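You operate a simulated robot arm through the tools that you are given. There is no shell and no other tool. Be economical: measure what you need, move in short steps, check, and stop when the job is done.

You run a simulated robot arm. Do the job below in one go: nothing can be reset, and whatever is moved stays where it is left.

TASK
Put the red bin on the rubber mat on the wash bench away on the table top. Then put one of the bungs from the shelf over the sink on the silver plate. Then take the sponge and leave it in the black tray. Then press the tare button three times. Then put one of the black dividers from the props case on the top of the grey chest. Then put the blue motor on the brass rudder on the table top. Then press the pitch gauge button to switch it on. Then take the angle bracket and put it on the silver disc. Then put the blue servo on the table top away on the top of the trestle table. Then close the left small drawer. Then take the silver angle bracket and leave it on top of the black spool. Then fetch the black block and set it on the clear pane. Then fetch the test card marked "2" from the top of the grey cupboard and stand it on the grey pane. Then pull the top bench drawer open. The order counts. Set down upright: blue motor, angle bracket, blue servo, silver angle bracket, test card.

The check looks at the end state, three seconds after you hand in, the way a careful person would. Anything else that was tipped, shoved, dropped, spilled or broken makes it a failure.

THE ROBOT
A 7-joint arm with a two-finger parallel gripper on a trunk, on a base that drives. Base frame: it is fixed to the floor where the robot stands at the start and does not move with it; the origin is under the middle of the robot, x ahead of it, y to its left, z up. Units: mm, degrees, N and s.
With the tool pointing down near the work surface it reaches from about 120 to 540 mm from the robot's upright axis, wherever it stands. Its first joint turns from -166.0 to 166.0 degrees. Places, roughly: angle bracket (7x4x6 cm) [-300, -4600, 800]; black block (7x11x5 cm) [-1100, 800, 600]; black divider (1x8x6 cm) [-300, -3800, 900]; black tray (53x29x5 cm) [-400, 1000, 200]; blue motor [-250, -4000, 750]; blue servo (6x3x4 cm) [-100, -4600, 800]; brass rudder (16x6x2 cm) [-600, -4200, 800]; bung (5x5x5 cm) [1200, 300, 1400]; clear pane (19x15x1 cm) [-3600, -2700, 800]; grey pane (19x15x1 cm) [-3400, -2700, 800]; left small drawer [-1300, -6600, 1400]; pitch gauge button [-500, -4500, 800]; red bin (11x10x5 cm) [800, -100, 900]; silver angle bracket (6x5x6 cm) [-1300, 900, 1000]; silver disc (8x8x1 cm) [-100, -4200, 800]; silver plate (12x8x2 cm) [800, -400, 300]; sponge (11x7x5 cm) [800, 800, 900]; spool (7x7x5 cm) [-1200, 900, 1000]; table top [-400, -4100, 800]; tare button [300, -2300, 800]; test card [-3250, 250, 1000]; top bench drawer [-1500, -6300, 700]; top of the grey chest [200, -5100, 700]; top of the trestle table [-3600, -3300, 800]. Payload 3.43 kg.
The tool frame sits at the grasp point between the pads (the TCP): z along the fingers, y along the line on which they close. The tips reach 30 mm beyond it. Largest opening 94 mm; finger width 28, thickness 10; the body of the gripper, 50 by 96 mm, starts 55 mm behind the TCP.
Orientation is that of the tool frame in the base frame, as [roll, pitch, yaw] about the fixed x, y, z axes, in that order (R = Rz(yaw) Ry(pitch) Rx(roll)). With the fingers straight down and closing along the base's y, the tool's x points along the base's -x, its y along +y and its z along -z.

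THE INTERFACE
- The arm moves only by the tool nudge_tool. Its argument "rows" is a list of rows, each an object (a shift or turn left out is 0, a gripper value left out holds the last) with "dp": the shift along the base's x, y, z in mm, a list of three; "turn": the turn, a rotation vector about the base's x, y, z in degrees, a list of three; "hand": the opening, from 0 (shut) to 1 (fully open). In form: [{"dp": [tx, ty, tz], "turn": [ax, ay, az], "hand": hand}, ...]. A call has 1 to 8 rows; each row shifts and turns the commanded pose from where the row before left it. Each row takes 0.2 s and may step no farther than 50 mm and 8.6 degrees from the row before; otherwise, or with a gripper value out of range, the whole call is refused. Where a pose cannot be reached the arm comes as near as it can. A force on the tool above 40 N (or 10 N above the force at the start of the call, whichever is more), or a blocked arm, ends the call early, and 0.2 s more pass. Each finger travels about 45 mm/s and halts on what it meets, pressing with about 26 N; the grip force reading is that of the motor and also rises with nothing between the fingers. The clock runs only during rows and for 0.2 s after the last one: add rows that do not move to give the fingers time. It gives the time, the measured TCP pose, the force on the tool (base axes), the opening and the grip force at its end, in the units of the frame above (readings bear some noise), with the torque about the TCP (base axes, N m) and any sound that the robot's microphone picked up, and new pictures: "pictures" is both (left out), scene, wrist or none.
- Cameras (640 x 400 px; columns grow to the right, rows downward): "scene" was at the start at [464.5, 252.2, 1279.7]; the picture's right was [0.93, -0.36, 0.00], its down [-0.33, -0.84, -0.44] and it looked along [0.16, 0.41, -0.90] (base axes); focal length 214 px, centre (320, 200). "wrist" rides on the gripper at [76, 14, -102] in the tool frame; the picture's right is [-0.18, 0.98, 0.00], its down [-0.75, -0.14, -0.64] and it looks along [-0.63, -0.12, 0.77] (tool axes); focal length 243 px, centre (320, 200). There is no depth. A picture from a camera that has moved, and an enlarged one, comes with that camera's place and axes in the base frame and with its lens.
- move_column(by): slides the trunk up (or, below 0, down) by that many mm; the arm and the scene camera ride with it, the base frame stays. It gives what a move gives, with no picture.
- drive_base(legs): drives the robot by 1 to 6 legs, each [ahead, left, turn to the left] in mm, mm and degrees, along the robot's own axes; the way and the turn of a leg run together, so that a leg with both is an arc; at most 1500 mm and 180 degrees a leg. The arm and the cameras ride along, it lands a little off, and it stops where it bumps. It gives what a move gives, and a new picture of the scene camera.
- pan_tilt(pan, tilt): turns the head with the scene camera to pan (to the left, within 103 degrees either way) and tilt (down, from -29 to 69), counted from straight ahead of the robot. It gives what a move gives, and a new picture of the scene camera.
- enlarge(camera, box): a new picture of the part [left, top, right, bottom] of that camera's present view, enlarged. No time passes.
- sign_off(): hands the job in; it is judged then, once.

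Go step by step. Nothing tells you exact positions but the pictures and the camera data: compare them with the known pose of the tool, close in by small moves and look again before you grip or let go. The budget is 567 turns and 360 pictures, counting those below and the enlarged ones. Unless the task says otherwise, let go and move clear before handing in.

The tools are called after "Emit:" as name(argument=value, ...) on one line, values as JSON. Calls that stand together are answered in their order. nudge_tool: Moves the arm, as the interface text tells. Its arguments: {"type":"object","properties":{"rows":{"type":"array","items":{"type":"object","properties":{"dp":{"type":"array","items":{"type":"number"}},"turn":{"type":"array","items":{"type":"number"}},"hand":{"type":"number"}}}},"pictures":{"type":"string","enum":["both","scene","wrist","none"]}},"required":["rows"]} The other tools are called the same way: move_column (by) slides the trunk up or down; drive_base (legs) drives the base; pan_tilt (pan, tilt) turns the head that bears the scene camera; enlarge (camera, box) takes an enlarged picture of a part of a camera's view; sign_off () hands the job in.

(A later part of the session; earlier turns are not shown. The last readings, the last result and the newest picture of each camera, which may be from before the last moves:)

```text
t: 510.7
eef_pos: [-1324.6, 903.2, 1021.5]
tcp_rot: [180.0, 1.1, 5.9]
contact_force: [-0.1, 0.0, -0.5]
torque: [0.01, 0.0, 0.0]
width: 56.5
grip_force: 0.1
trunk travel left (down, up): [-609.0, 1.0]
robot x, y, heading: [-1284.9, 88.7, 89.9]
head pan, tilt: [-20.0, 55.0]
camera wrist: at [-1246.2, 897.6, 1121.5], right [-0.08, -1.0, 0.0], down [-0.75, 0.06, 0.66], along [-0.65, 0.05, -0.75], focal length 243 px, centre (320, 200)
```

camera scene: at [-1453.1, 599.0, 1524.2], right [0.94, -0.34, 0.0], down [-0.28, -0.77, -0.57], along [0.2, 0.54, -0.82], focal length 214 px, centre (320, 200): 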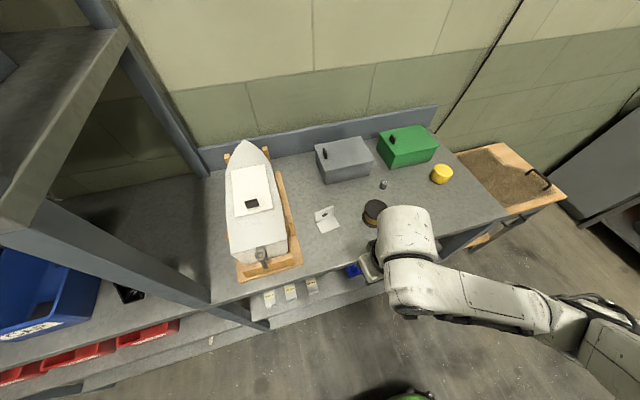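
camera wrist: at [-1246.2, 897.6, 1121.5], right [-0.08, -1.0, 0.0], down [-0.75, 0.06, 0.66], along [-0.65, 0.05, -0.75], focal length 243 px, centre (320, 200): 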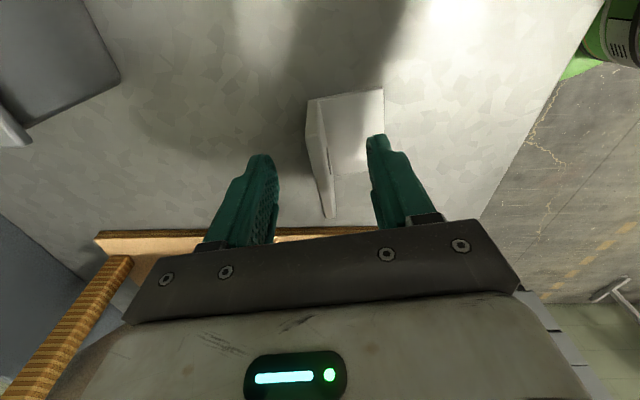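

Emit:
nudge_tool(rows=[{"dp": [7, 1, -12]}, {"dp": [0, 0, -10]}, {"hand": 0}, {}, {}, {}, {}], pictures="none")

Emit:
nudge_tool(rows=[{"dp": [0, 0, 20]}, {"dp": [0, 0, 40]}, {"dp": [0, 0, 40]}, {}], pictures="both")

```text
t: 512.3
eef_pos: [-1318.5, 904.8, 998.3]
tcp_rot: [-180.0, 0.9, 5.9]
contact_force: [-0.2, 0.6, -0.1]
torque: [0.02, 0.0, -0.03]
width: 11.7
grip_force: 26.4
trunk travel left (down, up): [-609.0, 1.0]
robot x, y, heading: [-1285.2, 90.4, 89.9]
head pan, tilt: [-20.0, 55.0]
```

```text
t: 513.3
eef_pos: [-1319.2, 905.0, 1098.8]
tcp_rot: [-180.0, 1.1, 5.9]
contact_force: [0.6, 0.4, -0.4]
torque: [0.01, -0.04, 0.01]
width: 11.6
grip_force: 26.2
trunk travel left (down, up): [-609.0, 1.0]
robot x, y, heading: [-1282.9, 87.8, 90.0]
head pan, tilt: [-20.0, 55.0]
camera scene: at [-1453.1, 599.0, 1524.1], right [0.94, -0.34, 0.0], down [-0.28, -0.77, -0.57], along [0.2, 0.54, -0.82], focal length 214 px, centre (320, 200)
camera wrist: at [-1239.3, 899.7, 1199.7], right [-0.08, -1.0, 0.0], down [-0.75, 0.06, 0.66], along [-0.65, 0.05, -0.76], focal length 243 px, centre (320, 200)
```

scene: 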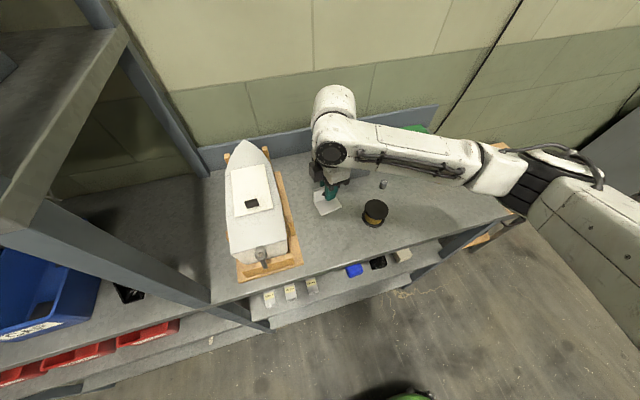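
wrist: 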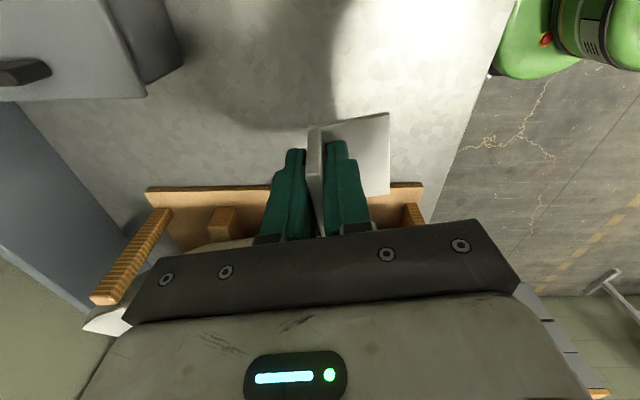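

Emit:
nudge_tool(rows=[{"dp": [35, -10, 0]}, {"dp": [35, -10, 0]}, {"dp": [15, -5, 0]}, {}], pictures="both")

```text
t: 514.3
eef_pos: [-1233.8, 879.5, 1099.7]
tcp_rot: [-180.0, 0.9, 6.0]
contact_force: [-0.3, -0.5, -0.8]
torque: [0.01, 0.0, 0.02]
width: 11.7
grip_force: 25.3
trunk travel left (down, up): [-609.0, 1.0]
robot x, y, heading: [-1287.1, 87.9, 89.7]
head pan, tilt: [-20.0, 55.0]
camera scene: at [-1453.0, 599.0, 1524.1], right [0.94, -0.34, 0.0], down [-0.28, -0.77, -0.57], along [0.2, 0.54, -0.82], focal length 214 px, centre (320, 200)
camera wrist: at [-1154.1, 874.7, 1200.5], right [-0.08, -1.0, 0.0], down [-0.75, 0.06, 0.66], along [-0.65, 0.05, -0.76], focal length 243 px, centre (320, 200)
```

scene: 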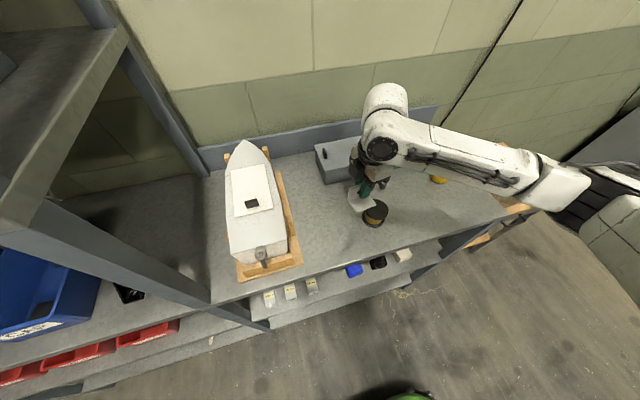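
wrist: 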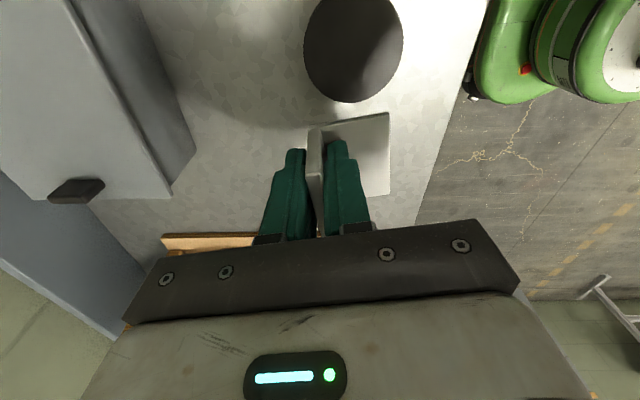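

The spool's top is at (−1184, 853), z ≈ 997. I move the bracket's base over it.

Emit:
nudge_tool(rows=[{"dp": [32, -3, -5]}, {"dp": [31, -3, -10]}, {"dp": [0, 0, -15]}, {}], pictures="both")

Emit:
enlarge(camera="scene", box=[320, 150, 440, 240])

```text
t: 515.3
eef_pos: [-1170.0, 874.3, 1070.1]
tcp_rot: [180.0, 1.0, 5.9]
contact_force: [-0.7, 0.2, -0.9]
torque: [0.01, -0.05, 0.01]
width: 11.7
grip_force: 26.4
trunk travel left (down, up): [-609.0, 1.0]
robot x, y, heading: [-1278.9, 90.7, 89.8]
head pan, tilt: [-20.0, 55.0]
camera scene: at [-1453.1, 599.1, 1524.1], right [0.94, -0.34, 0.0], down [-0.28, -0.77, -0.57], along [0.2, 0.54, -0.82], focal length 214 px, centre (320, 200)
camera wrist: at [-1090.6, 869.0, 1170.6], right [-0.08, -1.0, 0.0], down [-0.75, 0.06, 0.66], along [-0.65, 0.05, -0.76], focal length 243 px, centre (320, 200)
```

scene: 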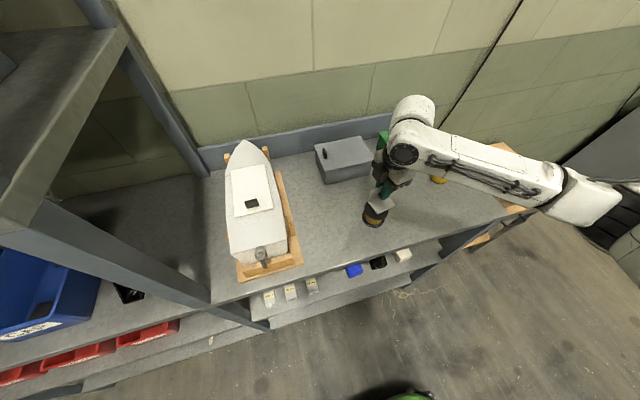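
wrist: 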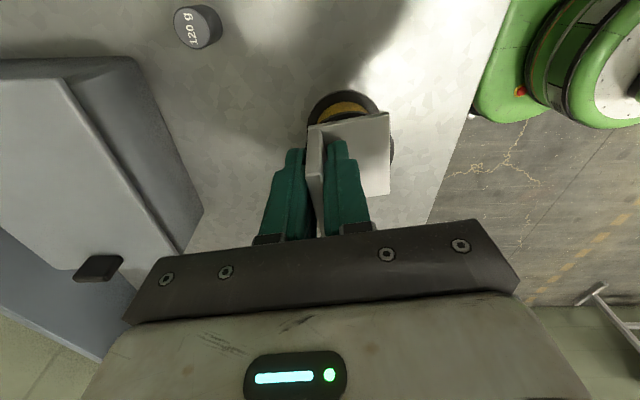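

```text
4.44 times, centred on (380, 195) of scene
camera zoom: at [-1453.1, 599.1, 1524.1], right [0.94, -0.34, 0.0], down [-0.28, -0.77, -0.57], along [0.2, 0.54, -0.82], focal length 953 px, centre (53, 222)
```

zoom: 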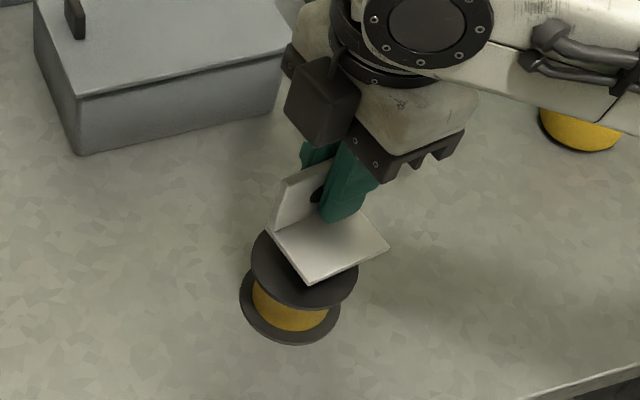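

Emit:
nudge_tool(rows=[{"dp": [-4, -2, -8]}, {"dp": [0, 0, -6]}, {}], pictures="wrist")

Emit:
enlarge(camera="scene", box=[340, 170, 420, 240])

```text
t: 516.1
eef_pos: [-1176.1, 872.8, 1054.7]
tcp_rot: [-180.0, 1.0, 5.9]
contact_force: [-0.2, 0.0, -0.9]
torque: [-0.01, 0.0, 0.03]
width: 11.6
grip_force: 26.1
trunk travel left (down, up): [-609.0, 1.0]
robot x, y, heading: [-1282.8, 91.9, 89.7]
head pan, tilt: [-20.0, 55.0]
camera wrist: at [-1095.7, 866.5, 1155.8], right [-0.08, -1.0, 0.0], down [-0.75, 0.06, 0.66], along [-0.65, 0.05, -0.76], focal length 243 px, centre (320, 200)
```

wrist: 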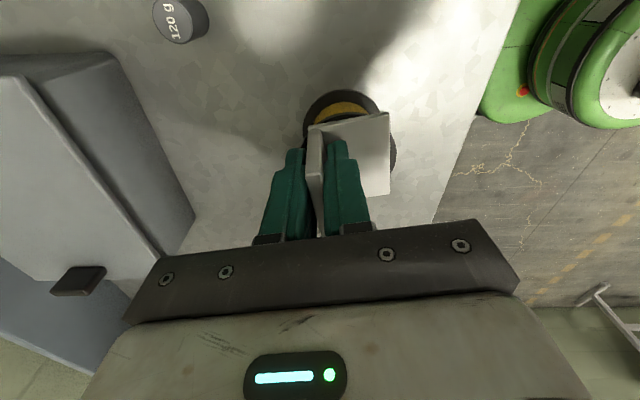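

```text
5.71 times, centred on (380, 205) of scene
camera zoom: at [-1453.0, 599.1, 1524.1], right [0.94, -0.34, 0.0], down [-0.28, -0.77, -0.57], along [0.2, 0.54, -0.82], focal length 1226 px, centre (-23, 171)
```

zoom: 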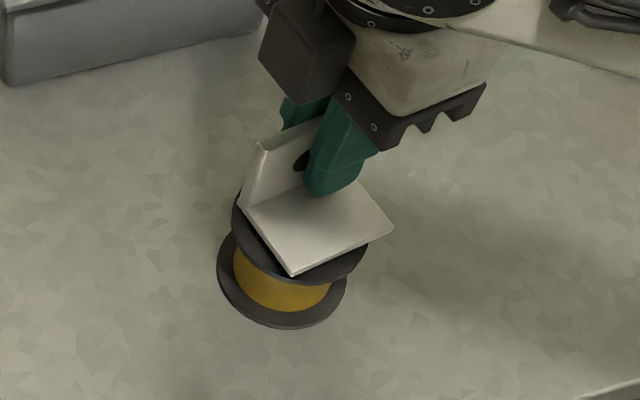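

The base still overhangs a little on the +x side. I shift 7 mm and lower to contact.

Emit:
nudge_tool(rows=[{"dp": [-8, 2, -2]}, {"dp": [0, 0, -3]}, {"dp": [0, 0, -3]}, {"dp": [0, 0, -3]}, {"dp": [0, 0, -3]}, {"dp": [0, 0, -3]}], pictures="none")

Emit:
enlarge(camera="scene", box=[340, 170, 420, 240])

```text
t: 517.4
eef_pos: [-1183.0, 875.1, 1045.1]
tcp_rot: [-179.5, 1.0, 6.0]
contact_force: [-0.8, -4.3, 18.6]
torque: [-0.57, -0.13, -0.02]
width: 12.1
grip_force: 25.6
trunk travel left (down, up): [-609.0, 1.0]
robot x, y, heading: [-1283.4, 91.0, 90.0]
head pan, tilt: [-20.0, 55.0]
stopped in row 6: the force on the tool passed its limit at 45 N (the readings are from after the stop); the commanded pose is now the measured one
```

```text
5.71 times, centred on (380, 205) of scene
camera zoom: at [-1453.3, 598.0, 1524.3], right [0.94, -0.34, 0.0], down [-0.28, -0.77, -0.57], along [0.2, 0.54, -0.82], focal length 1226 px, centre (-23, 171)
```

zoom: 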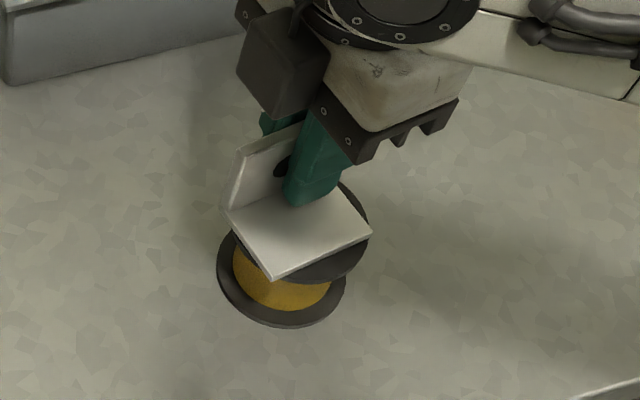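

Well centred now. I relax, open and rise.

Emit:
nudge_tool(rows=[{"dp": [0, 0, 1.5]}, {"hand": 0.25}, {}, {"hand": 0.4}, {"dp": [0, 0, 25]}, {"dp": [0, 0, 40]}, {"dp": [0, 0, 40]}, {}], pictures="wrist")

Emit:
enlarge(camera="scene", box=[330, 160, 430, 240])

```text
t: 519.2
eef_pos: [-1183.0, 875.3, 1148.1]
tcp_rot: [-179.7, 1.0, 6.0]
contact_force: [-0.4, -0.3, -0.1]
torque: [0.01, 0.03, 0.02]
width: 37.7
grip_force: 0.1
trunk travel left (down, up): [-609.0, 1.0]
robot x, y, heading: [-1283.2, 92.1, 90.0]
head pan, tilt: [-20.0, 55.0]
camera wrist: at [-1102.7, 869.6, 1249.0], right [-0.08, -1.0, 0.0], down [-0.75, 0.06, 0.66], along [-0.65, 0.05, -0.75], focal length 243 px, centre (320, 200)
```

wrist: 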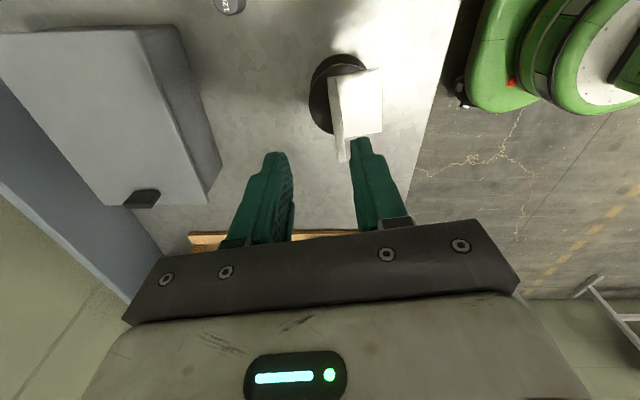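

```text
5.00 times, centred on (380, 200) of scene
camera zoom: at [-1453.1, 599.0, 1524.1], right [0.94, -0.34, 0.0], down [-0.28, -0.77, -0.57], along [0.2, 0.54, -0.82], focal length 1072 px, centre (20, 200)
```

zoom: 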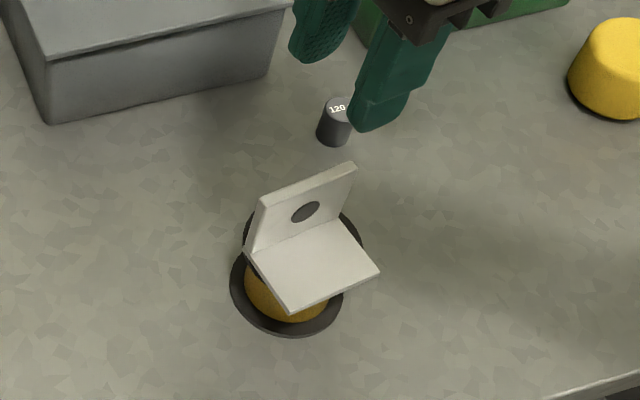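

The bracket rests on the spool, somewhat off-centre but stable. Next the black block on the shelf below, about (−1108, 843, 600): I retreat, turn the tool back, lower the trunk and tilt it forward.

Emit:
nudge_tool(rows=[{"dp": [0, -45, 10], "turn": [0, 0, -8.5]}, {"dp": [0, -45, 0], "turn": [0, 0, -8.5]}, {"dp": [0, -45, 0], "turn": [0, 0, -8.5]}, {"dp": [0, -45, 0], "turn": [0, 0, -8.5]}, {"dp": [0, -40, 0], "turn": [0, 0, -8.5]}, {"dp": [0, -20, 0], "turn": [0, 0, -8.5]}, {"turn": [0, 0, -8.5]}, {"turn": [0, 0, -8.5]}], pictures="none")

Emit:
nudge_tool(rows=[{"turn": [0, 0, -8.5]}, {"turn": [0, 0, -8.5]}, {"turn": [0, 0, -8.5]}, {"turn": [0, 0, -2.5]}, {}], pictures="wrist")

Emit:
drive_base(legs=[[-250, -170, 0]])

```text
t: 521.0
eef_pos: [-1147.3, 720.5, 1135.1]
tcp_rot: [-179.7, 0.9, -62.3]
contact_force: [-0.4, 0.0, 0.0]
torque: [-0.01, 0.01, -0.04]
width: 37.7
grip_force: 0.0
out of reach, approached as far as the arm can: row 4, 5, 6
trunk travel left (down, up): [-609.0, 1.0]
robot x, y, heading: [-1284.1, 90.1, 90.0]
head pan, tilt: [-20.0, 55.0]
```

```text
t: 522.2
eef_pos: [-1147.0, 722.0, 1135.7]
tcp_rot: [-179.8, 0.9, -90.2]
contact_force: [0.6, -0.4, -0.6]
torque: [0.0, 0.04, 0.01]
width: 37.3
grip_force: 0.0
trunk travel left (down, up): [-609.0, 1.0]
robot x, y, heading: [-1282.7, 88.7, 89.7]
head pan, tilt: [-20.0, 55.0]
camera wrist: at [-1161.4, 644.1, 1236.1], right [-0.98, 0.19, 0.0], down [0.14, 0.74, 0.66], along [0.12, 0.64, -0.76], focal length 243 px, centre (320, 200)
```

wrist: 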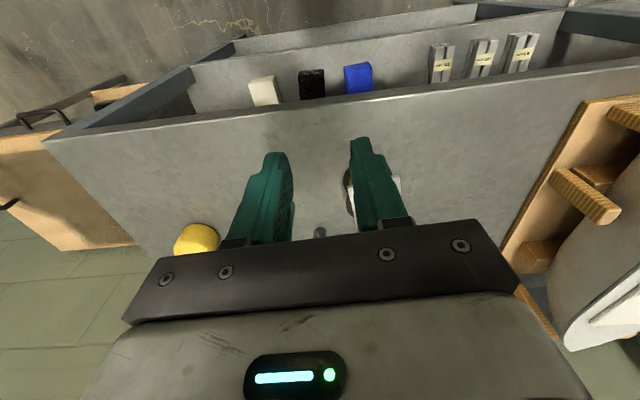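

```text
t: 524.2
eef_pos: [-977.3, 472.6, 1133.9]
tcp_rot: [-179.8, 0.9, -89.9]
contact_force: [-0.4, -0.1, -0.5]
torque: [-0.02, 0.01, -0.01]
width: 37.4
grip_force: 0.1
trunk travel left (down, up): [-609.0, 1.0]
robot x, y, heading: [-1111.2, -156.9, 90.0]
head pan, tilt: [-20.0, 55.0]
camera scene: at [-1283.9, 349.2, 1524.1], right [0.94, -0.34, 0.0], down [-0.28, -0.77, -0.57], along [0.2, 0.54, -0.82], focal length 214 px, centre (320, 200)
```

scene: 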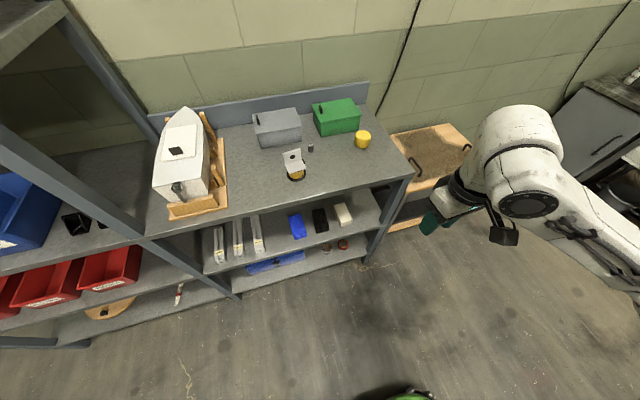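

Emit:
move_column(by=-300)

Emit:
nudge_tool(rows=[{"dp": [-30, 0, -20], "turn": [7.5, 0, 0], "hand": 1}, {"dp": [-30, 0, -20], "turn": [7.5, 0, 0]}, {"dp": [-30, 0, -20], "turn": [7.5, 0, 0]}, {"dp": [-30, 0, -20], "turn": [7.5, 0, 0]}, {"dp": [-10, 0, -20], "turn": [7.5, 0, 0]}, {"dp": [0, 0, -20], "turn": [7.5, 0, 0]}, {"dp": [0, 0, 0], "turn": [5, 0, 0]}, {}], pictures="both")

```text
t: 527.2
eef_pos: [-978.0, 471.5, 835.1]
tcp_rot: [-179.7, 1.1, -89.9]
contact_force: [-0.7, -0.2, -0.1]
torque: [-0.01, 0.02, 0.02]
width: 37.8
grip_force: 0.0
trunk travel left (down, up): [-309.0, 301.0]
robot x, y, heading: [-1110.6, -158.4, 90.1]
head pan, tilt: [-20.0, 55.0]
```

```text
t: 529.0
eef_pos: [-1098.9, 492.8, 700.0]
tcp_rot: [-179.4, 51.0, -89.9]
contact_force: [-0.1, 0.5, 0.1]
torque: [-0.04, 0.01, 0.0]
width: 94.2
grip_force: 0.1
out of reach, approached as far as the arm can: row 1, 2
trunk travel left (down, up): [-309.0, 301.0]
robot x, y, heading: [-1113.2, -160.2, 89.9]
head pan, tilt: [-20.0, 55.0]
camera scene: at [-1284.0, 349.0, 1224.2], right [0.94, -0.34, 0.0], down [-0.28, -0.77, -0.57], along [0.2, 0.54, -0.82], focal length 214 px, centre (320, 200)
camera wrist: at [-1112.8, 366.0, 705.5], right [-0.98, 0.12, 0.14], down [0.14, -0.03, 0.99], along [0.12, 0.99, 0.01], focal length 243 px, centre (320, 200)
```

scene: 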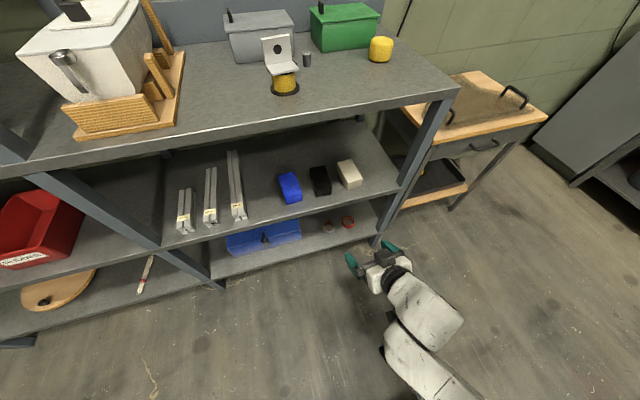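
wrist: 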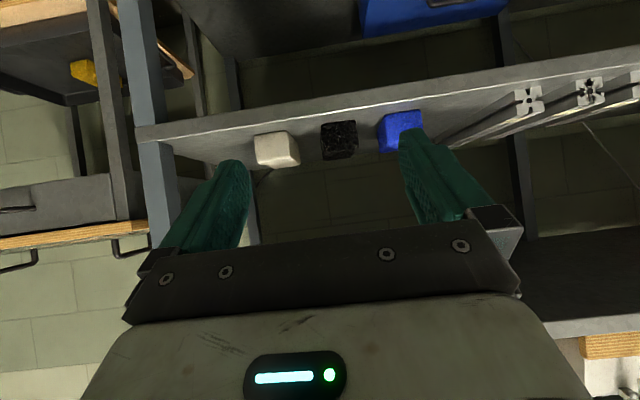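

The block's front is at y ≈ 790 on the shelf at z ≈ 575. I drive in and move the open gripper down along its tilt around the block.

Emit:
drive_base(legs=[[190, 0, 0]])

Emit:
nudge_tool(rows=[{"dp": [-4, 30, -5]}, {"dp": [-4, 30, -10]}, {}], pictures="wrist")

```text
t: 530.6
eef_pos: [-1096.8, 686.2, 700.4]
tcp_rot: [-179.6, 51.0, -89.9]
contact_force: [-0.4, -0.6, -0.5]
torque: [0.04, 0.01, -0.01]
width: 93.9
grip_force: 0.0
trunk travel left (down, up): [-309.0, 301.0]
robot x, y, heading: [-1113.6, 28.5, 90.0]
head pan, tilt: [-20.0, 55.0]
camera scene: at [-1283.7, 542.7, 1224.2], right [0.94, -0.34, 0.0], down [-0.28, -0.77, -0.57], along [0.2, 0.54, -0.82], focal length 214 px, centre (320, 200)
```

scene: 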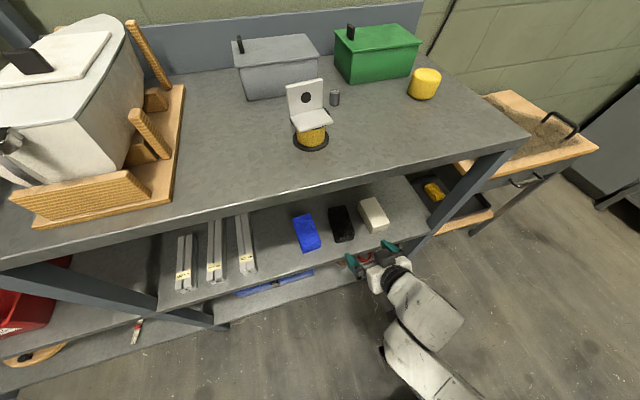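

```text
t: 531.4
eef_pos: [-1105.7, 747.0, 684.9]
tcp_rot: [-179.6, 50.9, -89.8]
contact_force: [-0.1, -0.3, 0.1]
torque: [-0.02, 0.0, 0.02]
width: 94.0
grip_force: 0.0
trunk travel left (down, up): [-309.0, 301.0]
robot x, y, heading: [-1113.1, 35.6, 89.9]
head pan, tilt: [-20.0, 55.0]
camera wrist: at [-1120.2, 619.7, 689.5], right [-0.98, 0.12, 0.14], down [0.14, -0.02, 0.99], along [0.12, 0.99, 0.01], focal length 243 px, centre (320, 200)
```

wrist: 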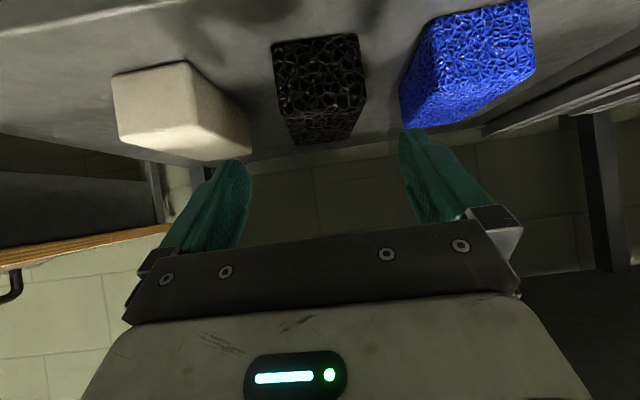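

Emit:
nudge_tool(rows=[{"dp": [-1, 22, -17], "hand": 0.9}, {"dp": [-1, 22, -17]}, {"dp": [0, 20, -15]}, {}], pictures="wrist")

```text
t: 532.4
eef_pos: [-1109.0, 811.5, 637.7]
tcp_rot: [-179.6, 50.9, -90.0]
contact_force: [-0.3, 0.1, 0.7]
torque: [-0.01, -0.02, 0.0]
width: 84.8
grip_force: 0.0
trunk travel left (down, up): [-309.0, 301.0]
robot x, y, heading: [-1115.4, 34.3, 90.1]
head pan, tilt: [-20.0, 55.0]
camera wrist: at [-1124.2, 684.1, 642.3], right [-0.98, 0.12, 0.14], down [0.14, -0.02, 0.99], along [0.12, 0.99, 0.01], focal length 243 px, centre (320, 200)
```

wrist: 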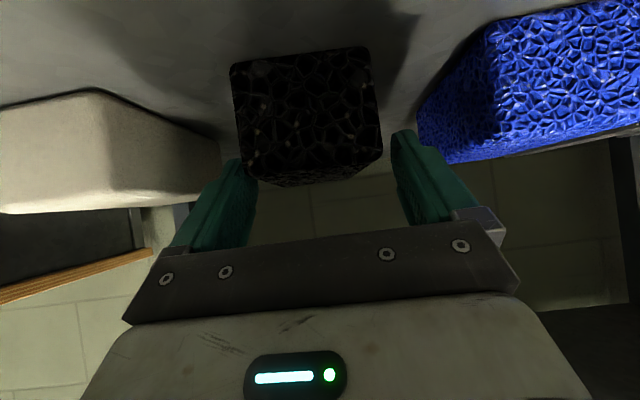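

Emit:
nudge_tool(rows=[{"dp": [2, 20, -16]}, {"dp": [0, 16, -12]}, {"dp": [0, 6, -4]}, {"hand": 0}, {}, {}, {}], pictures="wrist")

```text
t: 533.3
eef_pos: [-1106.5, 856.4, 613.9]
tcp_rot: [-179.3, 52.1, -89.5]
contact_force: [0.2, -2.6, 20.6]
torque: [-1.04, -0.34, -0.27]
width: 72.1
grip_force: 10.5
trunk travel left (down, up): [-309.0, 301.0]
robot x, y, heading: [-1111.3, 37.4, 90.1]
head pan, tilt: [-20.0, 55.0]
stopped in row 4: the force on the tool passed its limit at 41 N (the readings are from after the stop); the commanded pose is now the measured one
camera wrist: at [-1120.1, 728.6, 616.4], right [-0.98, 0.12, 0.14], down [0.13, -0.04, 0.99], along [0.12, 0.99, 0.03], focal length 243 px, centre (320, 200)
```

wrist: 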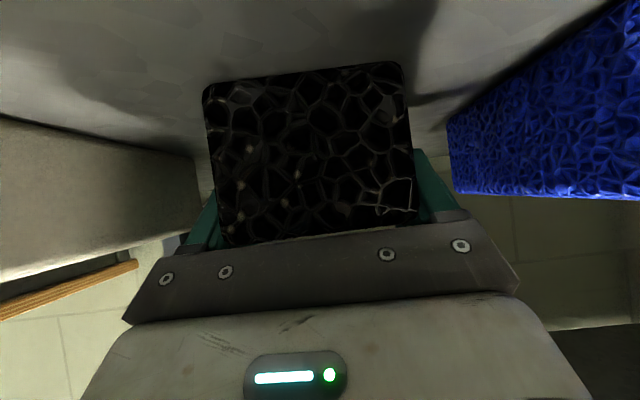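

The palm touches the block's top front edge. I back off a few millimetres and close.

Emit:
nudge_tool(rows=[{"dp": [0, -4, 4]}, {"hand": 0}, {}, {}, {}], pictures="wrist")

```text
t: 534.5
eef_pos: [-1105.3, 849.0, 612.9]
tcp_rot: [-179.5, 51.5, -89.8]
contact_force: [-2.0, -2.3, 8.7]
torque: [-0.01, -0.22, -0.13]
width: 67.0
grip_force: 26.5
trunk travel left (down, up): [-309.0, 301.0]
robot x, y, heading: [-1111.9, 31.3, 89.8]
head pan, tilt: [-20.0, 55.0]
camera wrist: at [-1119.4, 722.8, 617.3], right [-0.98, 0.12, 0.14], down [0.13, -0.03, 0.99], along [0.12, 0.99, 0.02], focal length 243 px, centre (320, 200)
```

wrist: 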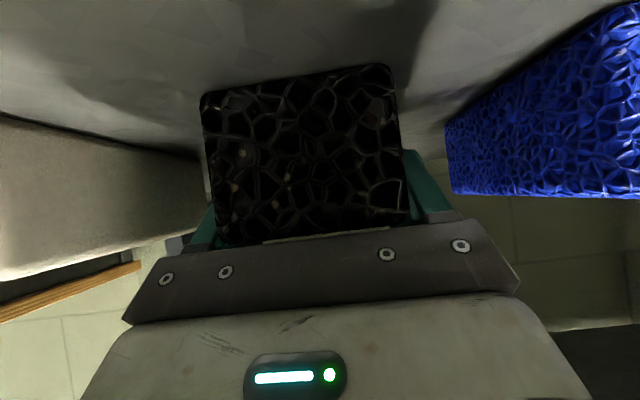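

Gripped (67 mm). I lift 40 mm and draw it out.

Emit:
nudge_tool(rows=[{"dp": [0, 0, 20]}, {"dp": [0, 0, 20]}, {"dp": [0, -40, 10]}, {"dp": [0, -45, 10]}, {"dp": [0, -45, 10]}, {"dp": [0, -45, 0]}, {}], pictures="wrist")

Emit:
drive_base(legs=[[-350, 0, 0]])

```text
t: 536.1
eef_pos: [-1106.8, 674.7, 685.9]
tcp_rot: [-179.5, 51.6, -89.8]
contact_force: [0.6, -0.4, -0.5]
torque: [-0.02, -0.01, 0.03]
width: 65.9
grip_force: 25.7
trunk travel left (down, up): [-309.0, 301.0]
robot x, y, heading: [-1116.3, 30.8, 90.3]
head pan, tilt: [-20.0, 55.0]
camera wrist: at [-1121.7, 546.8, 689.5], right [-0.98, 0.12, 0.14], down [0.13, -0.04, 0.99], along [0.12, 0.99, 0.02], focal length 243 px, centre (320, 200)
```

wrist: 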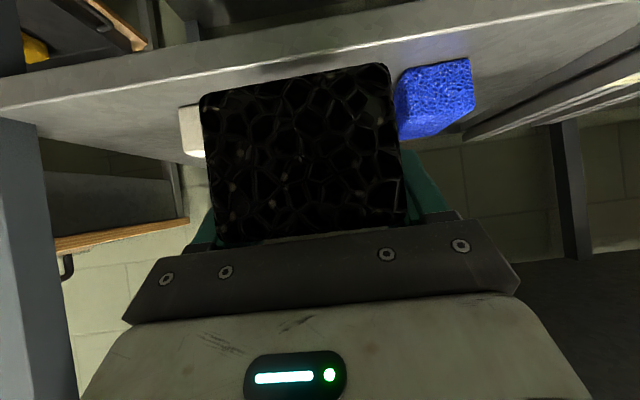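

```text
t: 538.4
eef_pos: [-1111.6, 316.6, 686.1]
tcp_rot: [-179.4, 51.6, -89.3]
contact_force: [0.1, 0.7, 0.2]
torque: [0.03, -0.01, 0.02]
width: 65.2
grip_force: 25.8
trunk travel left (down, up): [-309.0, 301.0]
robot x, y, heading: [-1110.2, -323.9, 90.2]
head pan, tilt: [-20.0, 55.0]
camera scene: at [-1286.6, 184.4, 1224.1], right [0.94, -0.33, 0.0], down [-0.27, -0.77, -0.57], along [0.19, 0.54, -0.82], focal length 214 px, centre (320, 200)
```

scene: 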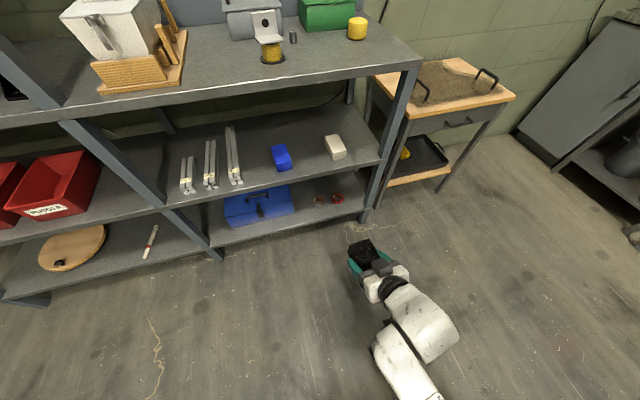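

Block out. I turn west, raise the trunk and drive to the trestle table's right end.

Emit:
drive_base(legs=[[0, 0, 90], [0, 1200, 0], [0, 1150, 0], [1150, 0, 0]])

Emit:
move_column(by=250)

Emit:
pan_tilt(pan=-10, tilt=40)

```text
t: 559.2
eef_pos: [-2818.3, -2703.1, 686.2]
tcp_rot: [-179.3, 51.6, 1.5]
contact_force: [0.1, 0.4, -0.1]
torque: [0.01, -0.01, 0.02]
width: 65.6
grip_force: 26.7
trunk travel left (down, up): [-309.0, 301.0]
robot x, y, heading: [-2178.3, -2695.5, -178.8]
head pan, tilt: [-20.0, 55.0]
camera scene: at [-2684.5, -2878.1, 1224.2], right [0.32, 0.95, 0.0], down [0.78, -0.26, -0.57], along [-0.54, 0.18, -0.82], focal length 214 px, centre (320, 200)
```

scene: 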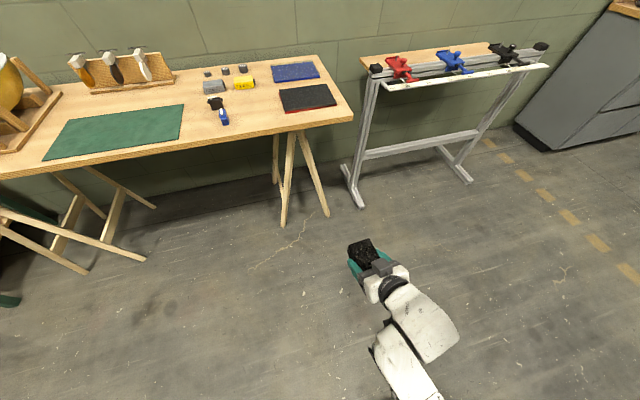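

```text
t: 561.8
eef_pos: [-2819.5, -2704.6, 935.8]
tcp_rot: [-179.5, 51.6, 1.5]
contact_force: [0.6, 0.4, -0.1]
torque: [-0.01, -0.01, 0.01]
width: 65.3
grip_force: 26.3
trunk travel left (down, up): [-559.0, 51.0]
robot x, y, heading: [-2180.3, -2695.5, -178.6]
head pan, tilt: [-20.0, 55.0]
```

```text
t: 562.6
eef_pos: [-2819.7, -2703.9, 935.6]
tcp_rot: [-179.3, 51.6, 1.5]
contact_force: [-0.2, -0.1, -0.1]
torque: [-0.01, 0.0, 0.01]
width: 65.3
grip_force: 25.9
trunk travel left (down, up): [-559.0, 51.0]
robot x, y, heading: [-2177.1, -2699.6, -178.7]
head pan, tilt: [-10.0, 40.0]
camera scene: at [-2700.2, -2888.3, 1494.8], right [0.15, 0.99, 0.0], down [0.64, -0.1, -0.77], along [-0.76, 0.12, -0.64], focal length 214 px, centre (320, 200)
```

scene: 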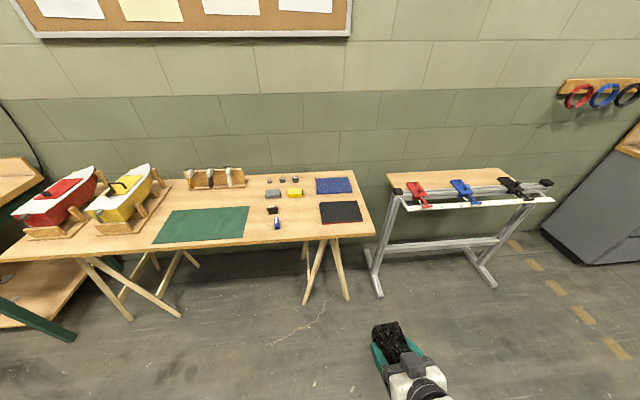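

Emit:
drive_base(legs=[[580, -30, -1.2]])

Emit:
nudge_tool(rows=[{"dp": [-45, 5, 0]}, {"dp": [-45, 5, 0]}, {"dp": [-40, 5, 0]}, {"dp": [-30, 0, 0]}, {}], pictures="both")

```text
t: 565.9
eef_pos: [-3404.6, -2656.2, 934.6]
tcp_rot: [-179.4, 51.6, -0.5]
contact_force: [0.2, -0.5, 0.0]
torque: [-0.03, 0.02, 0.0]
width: 65.2
grip_force: 26.1
trunk travel left (down, up): [-559.0, 51.0]
robot x, y, heading: [-2768.5, -2671.6, 179.3]
head pan, tilt: [-10.0, 40.0]
camera scene: at [-3292.9, -2842.7, 1494.9], right [0.19, 0.98, 0.0], down [0.63, -0.12, -0.77], along [-0.75, 0.14, -0.64], focal length 214 px, centre (320, 200)
```

scene: 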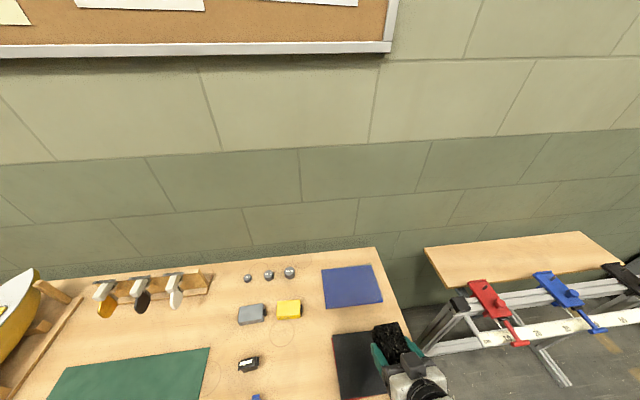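

```text
t: 567.1
eef_pos: [-3566.1, -2640.3, 935.5]
tcp_rot: [-179.3, 51.5, -0.6]
contact_force: [0.0, 0.8, -0.4]
torque: [0.0, 0.0, 0.0]
width: 65.2
grip_force: 26.1
trunk travel left (down, up): [-559.0, 51.0]
robot x, y, heading: [-2764.8, -2668.5, 179.6]
head pan, tilt: [-10.0, 40.0]
camera scene: at [-3293.2, -2842.7, 1494.8], right [0.19, 0.98, 0.0], down [0.63, -0.12, -0.77], along [-0.75, 0.14, -0.64], focal length 214 px, centre (320, 200)
camera wrist: at [-3438.0, -2655.6, 939.7], right [-0.13, -0.98, 0.14], down [0.04, 0.13, 0.99], along [-0.99, 0.14, 0.02], focal length 243 px, centre (320, 200)
```

scene: 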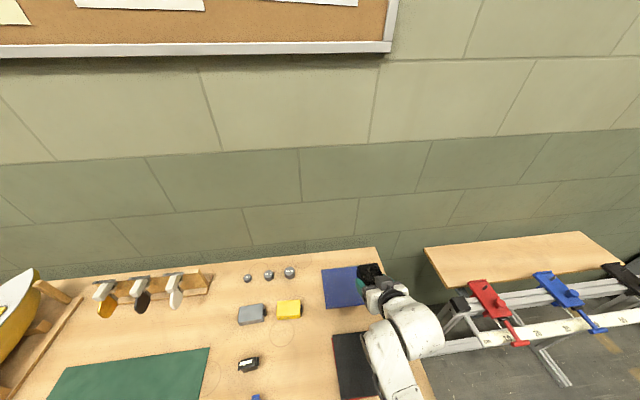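
wrist: 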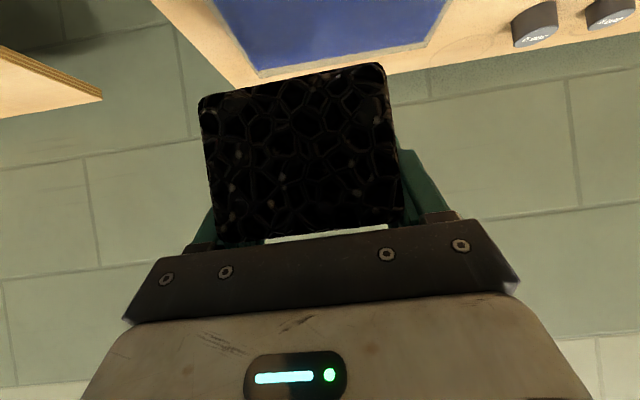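

The clear pane's centre is (−3653, −2670). I bring the block over it and lower.

Emit:
nudge_tool(rows=[{"dp": [-37, -15, -20]}, {"dp": [-37, -15, -20]}, {"dp": [0, 0, -30]}, {}], pictures="both")

```text
t: 568.1
eef_pos: [-3638.2, -2668.3, 867.2]
tcp_rot: [-179.4, 51.6, -0.5]
contact_force: [-0.4, -0.2, -1.0]
torque: [-0.03, -0.03, -0.01]
width: 65.1
grip_force: 26.4
trunk travel left (down, up): [-559.0, 51.0]
robot x, y, heading: [-2764.7, -2667.0, 179.0]
head pan, tilt: [-10.0, 40.0]
camera scene: at [-3293.1, -2842.7, 1494.8], right [0.19, 0.98, 0.0], down [0.63, -0.12, -0.77], along [-0.75, 0.14, -0.64], focal length 214 px, centre (320, 200)
camera wrist: at [-3511.6, -2684.8, 870.5], right [-0.13, -0.98, 0.14], down [0.04, 0.13, 0.99], along [-0.99, 0.13, 0.02], focal length 243 px, centre (320, 200)
```

scene: 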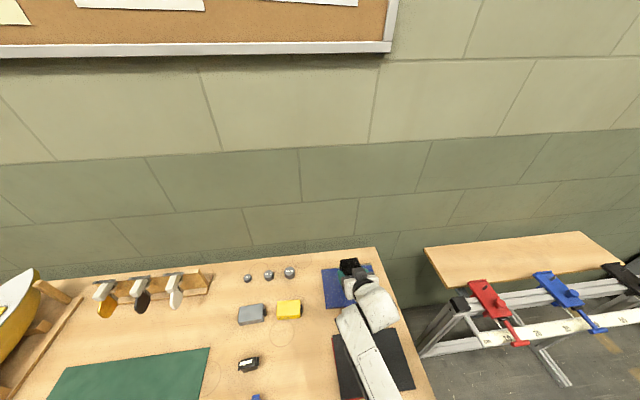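
wrist: 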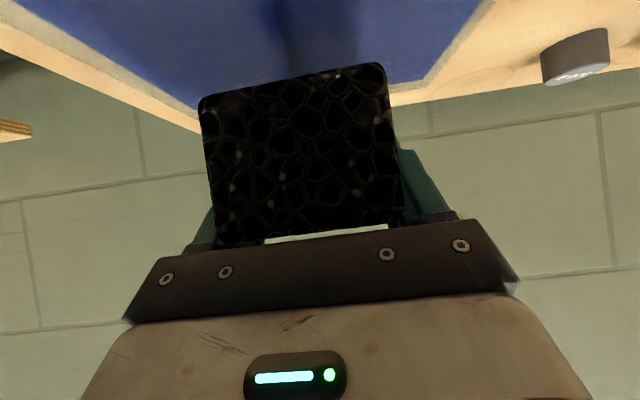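

Emit:
nudge_tool(rows=[{"dp": [0, 0, -20]}, {"dp": [0, 0, -6]}, {"dp": [0, 0, -4]}, {"dp": [0, 0, -4]}, {"dp": [0, 0, -4]}, {"dp": [0, 0, -4]}], pictures="none")

```text
t: 569.5
eef_pos: [-3640.1, -2668.8, 830.4]
tcp_rot: [-179.3, 52.0, -0.4]
contact_force: [7.4, 0.9, 28.7]
torque: [-0.28, -0.66, 0.06]
width: 65.6
grip_force: 26.0
trunk travel left (down, up): [-559.0, 51.0]
robot x, y, heading: [-2764.8, -2668.6, 179.4]
head pan, tilt: [-10.0, 40.0]
```

Contact. I open and withdraw along the tool axis.

Emit:
nudge_tool(rows=[{"dp": [0, 0, 2]}, {"hand": 0.9}, {}, {"dp": [24, 0, 20]}, {"dp": [30, 0, 25]}, {"dp": [30, 0, 25]}, {"dp": [30, 0, 25]}, {}], pictures="both")

```text
t: 571.3
eef_pos: [-3525.1, -2669.0, 921.2]
tcp_rot: [-179.4, 51.5, -0.4]
contact_force: [0.8, -0.1, 0.2]
torque: [0.0, 0.02, 0.0]
width: 84.4
grip_force: 0.0
trunk travel left (down, up): [-559.0, 51.0]
robot x, y, heading: [-2760.3, -2668.7, 179.4]
head pan, tilt: [-10.0, 40.0]
camera scene: at [-3293.0, -2842.7, 1494.9], right [0.19, 0.98, 0.0], down [0.63, -0.12, -0.77], along [-0.75, 0.14, -0.64], focal length 214 px, centre (320, 200)
camera wrist: at [-3397.1, -2684.8, 924.0], right [-0.13, -0.98, 0.14], down [0.04, 0.13, 0.99], along [-0.99, 0.13, 0.02], focal length 243 px, centre (320, 200)
```

scene: 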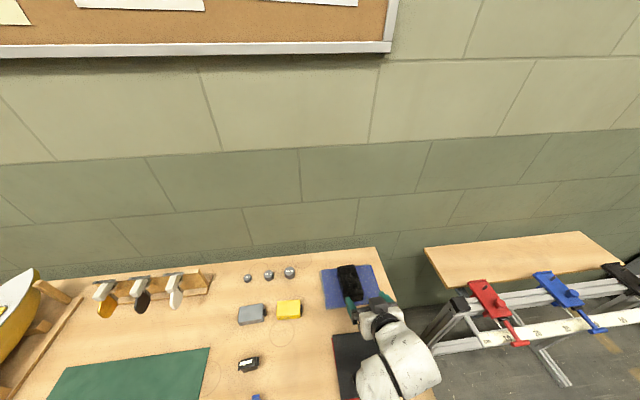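
wrist: 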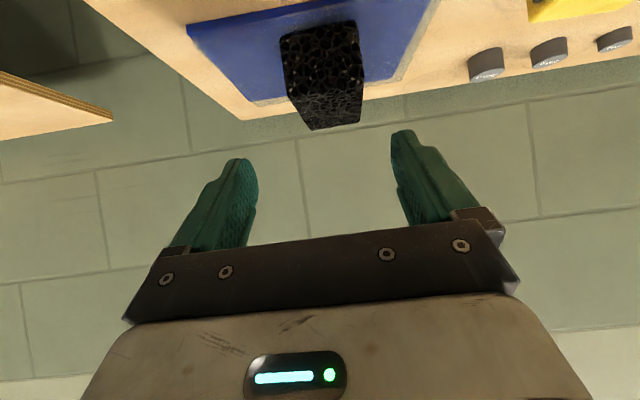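

The black block sits on the clear pane. Next the test card "2" on the grey cupboard near (−3250, 250): I back off and go north to look.

Emit:
nudge_tool(rows=[{"dp": [40, 0, 20]}, {"dp": [45, 0, 10]}, {"dp": [45, 0, 0]}, {}], pictures="none")

Emit:
drive_base(legs=[[-650, 0, 0.6], [0, -1400, 0], [0, -700, 0]])

Emit:
pan_tilt(pan=-45, tilt=20)

```text
t: 572.3
eef_pos: [-3393.3, -2670.2, 949.8]
tcp_rot: [-179.4, 51.6, -0.6]
contact_force: [0.1, -0.3, -0.1]
torque: [0.01, 0.0, 0.03]
width: 84.4
grip_force: 0.1
trunk travel left (down, up): [-559.0, 51.0]
robot x, y, heading: [-2765.8, -2667.5, 179.5]
head pan, tilt: [-10.0, 40.0]
```

```text
t: 585.9
eef_pos: [-2739.9, -584.6, 948.4]
tcp_rot: [-179.3, 51.6, -0.4]
contact_force: [0.2, 0.1, 0.0]
torque: [0.03, 0.02, 0.0]
width: 84.4
grip_force: 0.1
trunk travel left (down, up): [-559.0, 51.0]
robot x, y, heading: [-2114.4, -581.1, 179.3]
head pan, tilt: [-10.0, 40.0]
camera scene: at [-2638.8, -756.8, 1494.8], right [0.18, 0.98, 0.0], down [0.63, -0.12, -0.77], along [-0.75, 0.14, -0.64], focal length 214 px, centre (320, 200)
```

scene: 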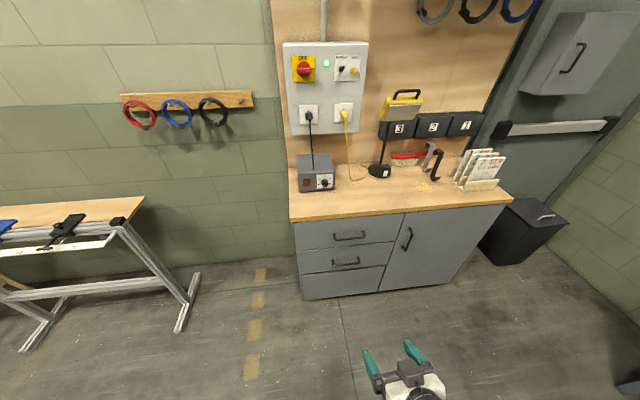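

```text
t: 586.9
eef_pos: [-2741.4, -583.4, 948.9]
tcp_rot: [-179.5, 51.6, -0.4]
contact_force: [-0.1, 0.2, 0.5]
torque: [0.02, -0.03, 0.0]
width: 84.6
grip_force: 0.1
trunk travel left (down, up): [-559.0, 51.0]
robot x, y, heading: [-2113.3, -580.4, 179.4]
head pan, tilt: [-45.0, 20.0]
camera scene: at [-2620.4, -705.9, 1526.2], right [0.71, 0.7, 0.0], down [0.24, -0.24, -0.94], along [-0.66, 0.67, -0.34], focal length 214 px, centre (320, 200)
```

scene: 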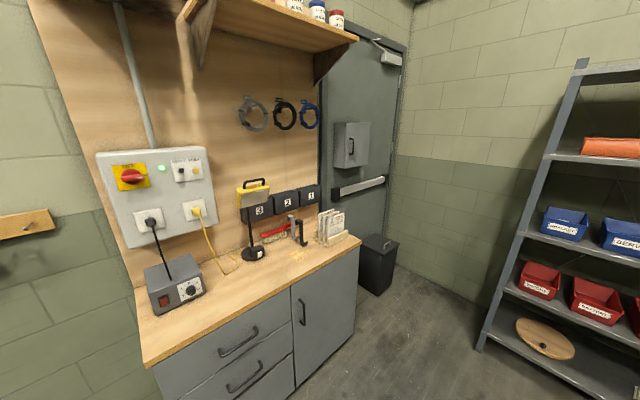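

Emit:
enlarge(camera="scene", box=[235, 175, 375, 275])

```text
4.00 times, centred on (305, 225) of scene
camera zoom: at [-2620.4, -705.9, 1526.2], right [0.71, 0.7, 0.0], down [0.24, -0.24, -0.94], along [-0.66, 0.67, -0.34], focal length 858 px, centre (380, 100)
```

zoom: 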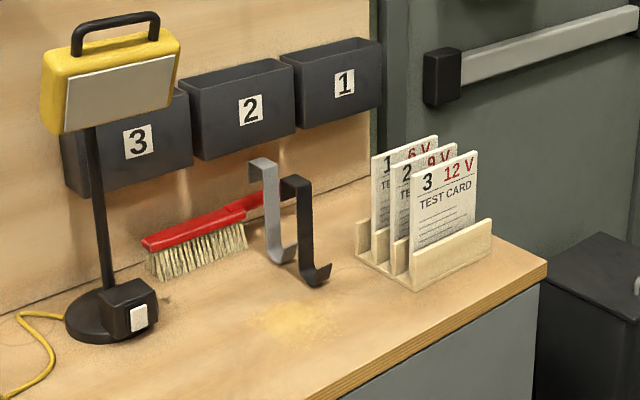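

The cards stand in a slotted rack at the right end: 1 (6 V) behind, 2 (9 V) in the middle, 3 (12 V) in front. I move north to face the rack for a second view.

Emit:
drive_base(legs=[[0, -500, 0.6]])

Emit:
pan_tilt(pan=0, tilt=30)

Emit:
enlarge(camera="scene", box=[300, 130, 480, 250])

```text
t: 589.8
eef_pos: [-2738.2, -87.7, 949.6]
tcp_rot: [-179.4, 51.6, 0.5]
contact_force: [0.5, 0.5, -0.5]
torque: [0.0, -0.01, 0.03]
width: 84.5
grip_force: 0.1
trunk travel left (down, up): [-559.0, 51.0]
robot x, y, heading: [-2112.1, -72.3, -180.0]
head pan, tilt: [-45.0, 20.0]
camera scene: at [-2616.5, -208.2, 1526.2], right [0.71, 0.71, 0.0], down [0.24, -0.24, -0.94], along [-0.67, 0.66, -0.34], focal length 214 px, centre (320, 200)
```

scene: 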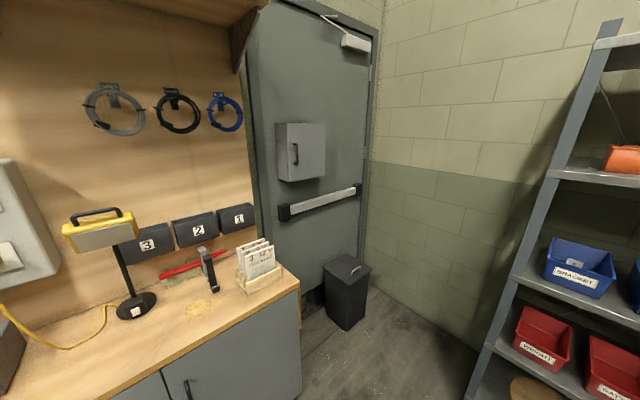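

```text
t: 590.9
eef_pos: [-2738.0, -87.6, 948.9]
tcp_rot: [-179.4, 51.5, 0.4]
contact_force: [-0.1, -0.2, -0.5]
torque: [-0.03, 0.03, 0.01]
width: 84.7
grip_force: 0.0
trunk travel left (down, up): [-559.0, 51.0]
robot x, y, heading: [-2108.1, -78.7, -179.7]
head pan, tilt: [0.0, 30.0]
camera scene: at [-2640.9, -273.9, 1510.2], right [0.0, 1.0, 0.0], down [0.5, 0.0, -0.87], along [-0.87, 0.0, -0.5], focal length 214 px, centre (320, 200)
```

scene: 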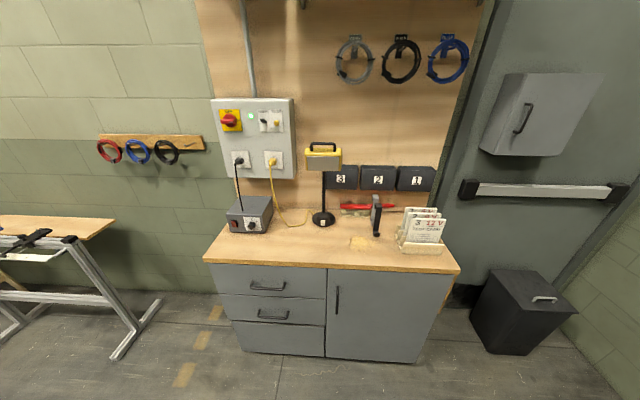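

```text
3.33 times, centred on (390, 190) of scene
camera zoom: at [-2640.9, -273.9, 1510.2], right [0.0, 1.0, 0.0], down [0.5, 0.0, -0.87], along [-0.87, 0.0, -0.5], focal length 715 px, centre (87, 233)
```

zoom: 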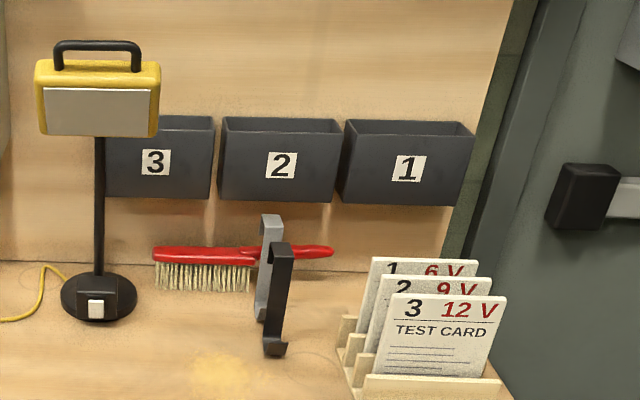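

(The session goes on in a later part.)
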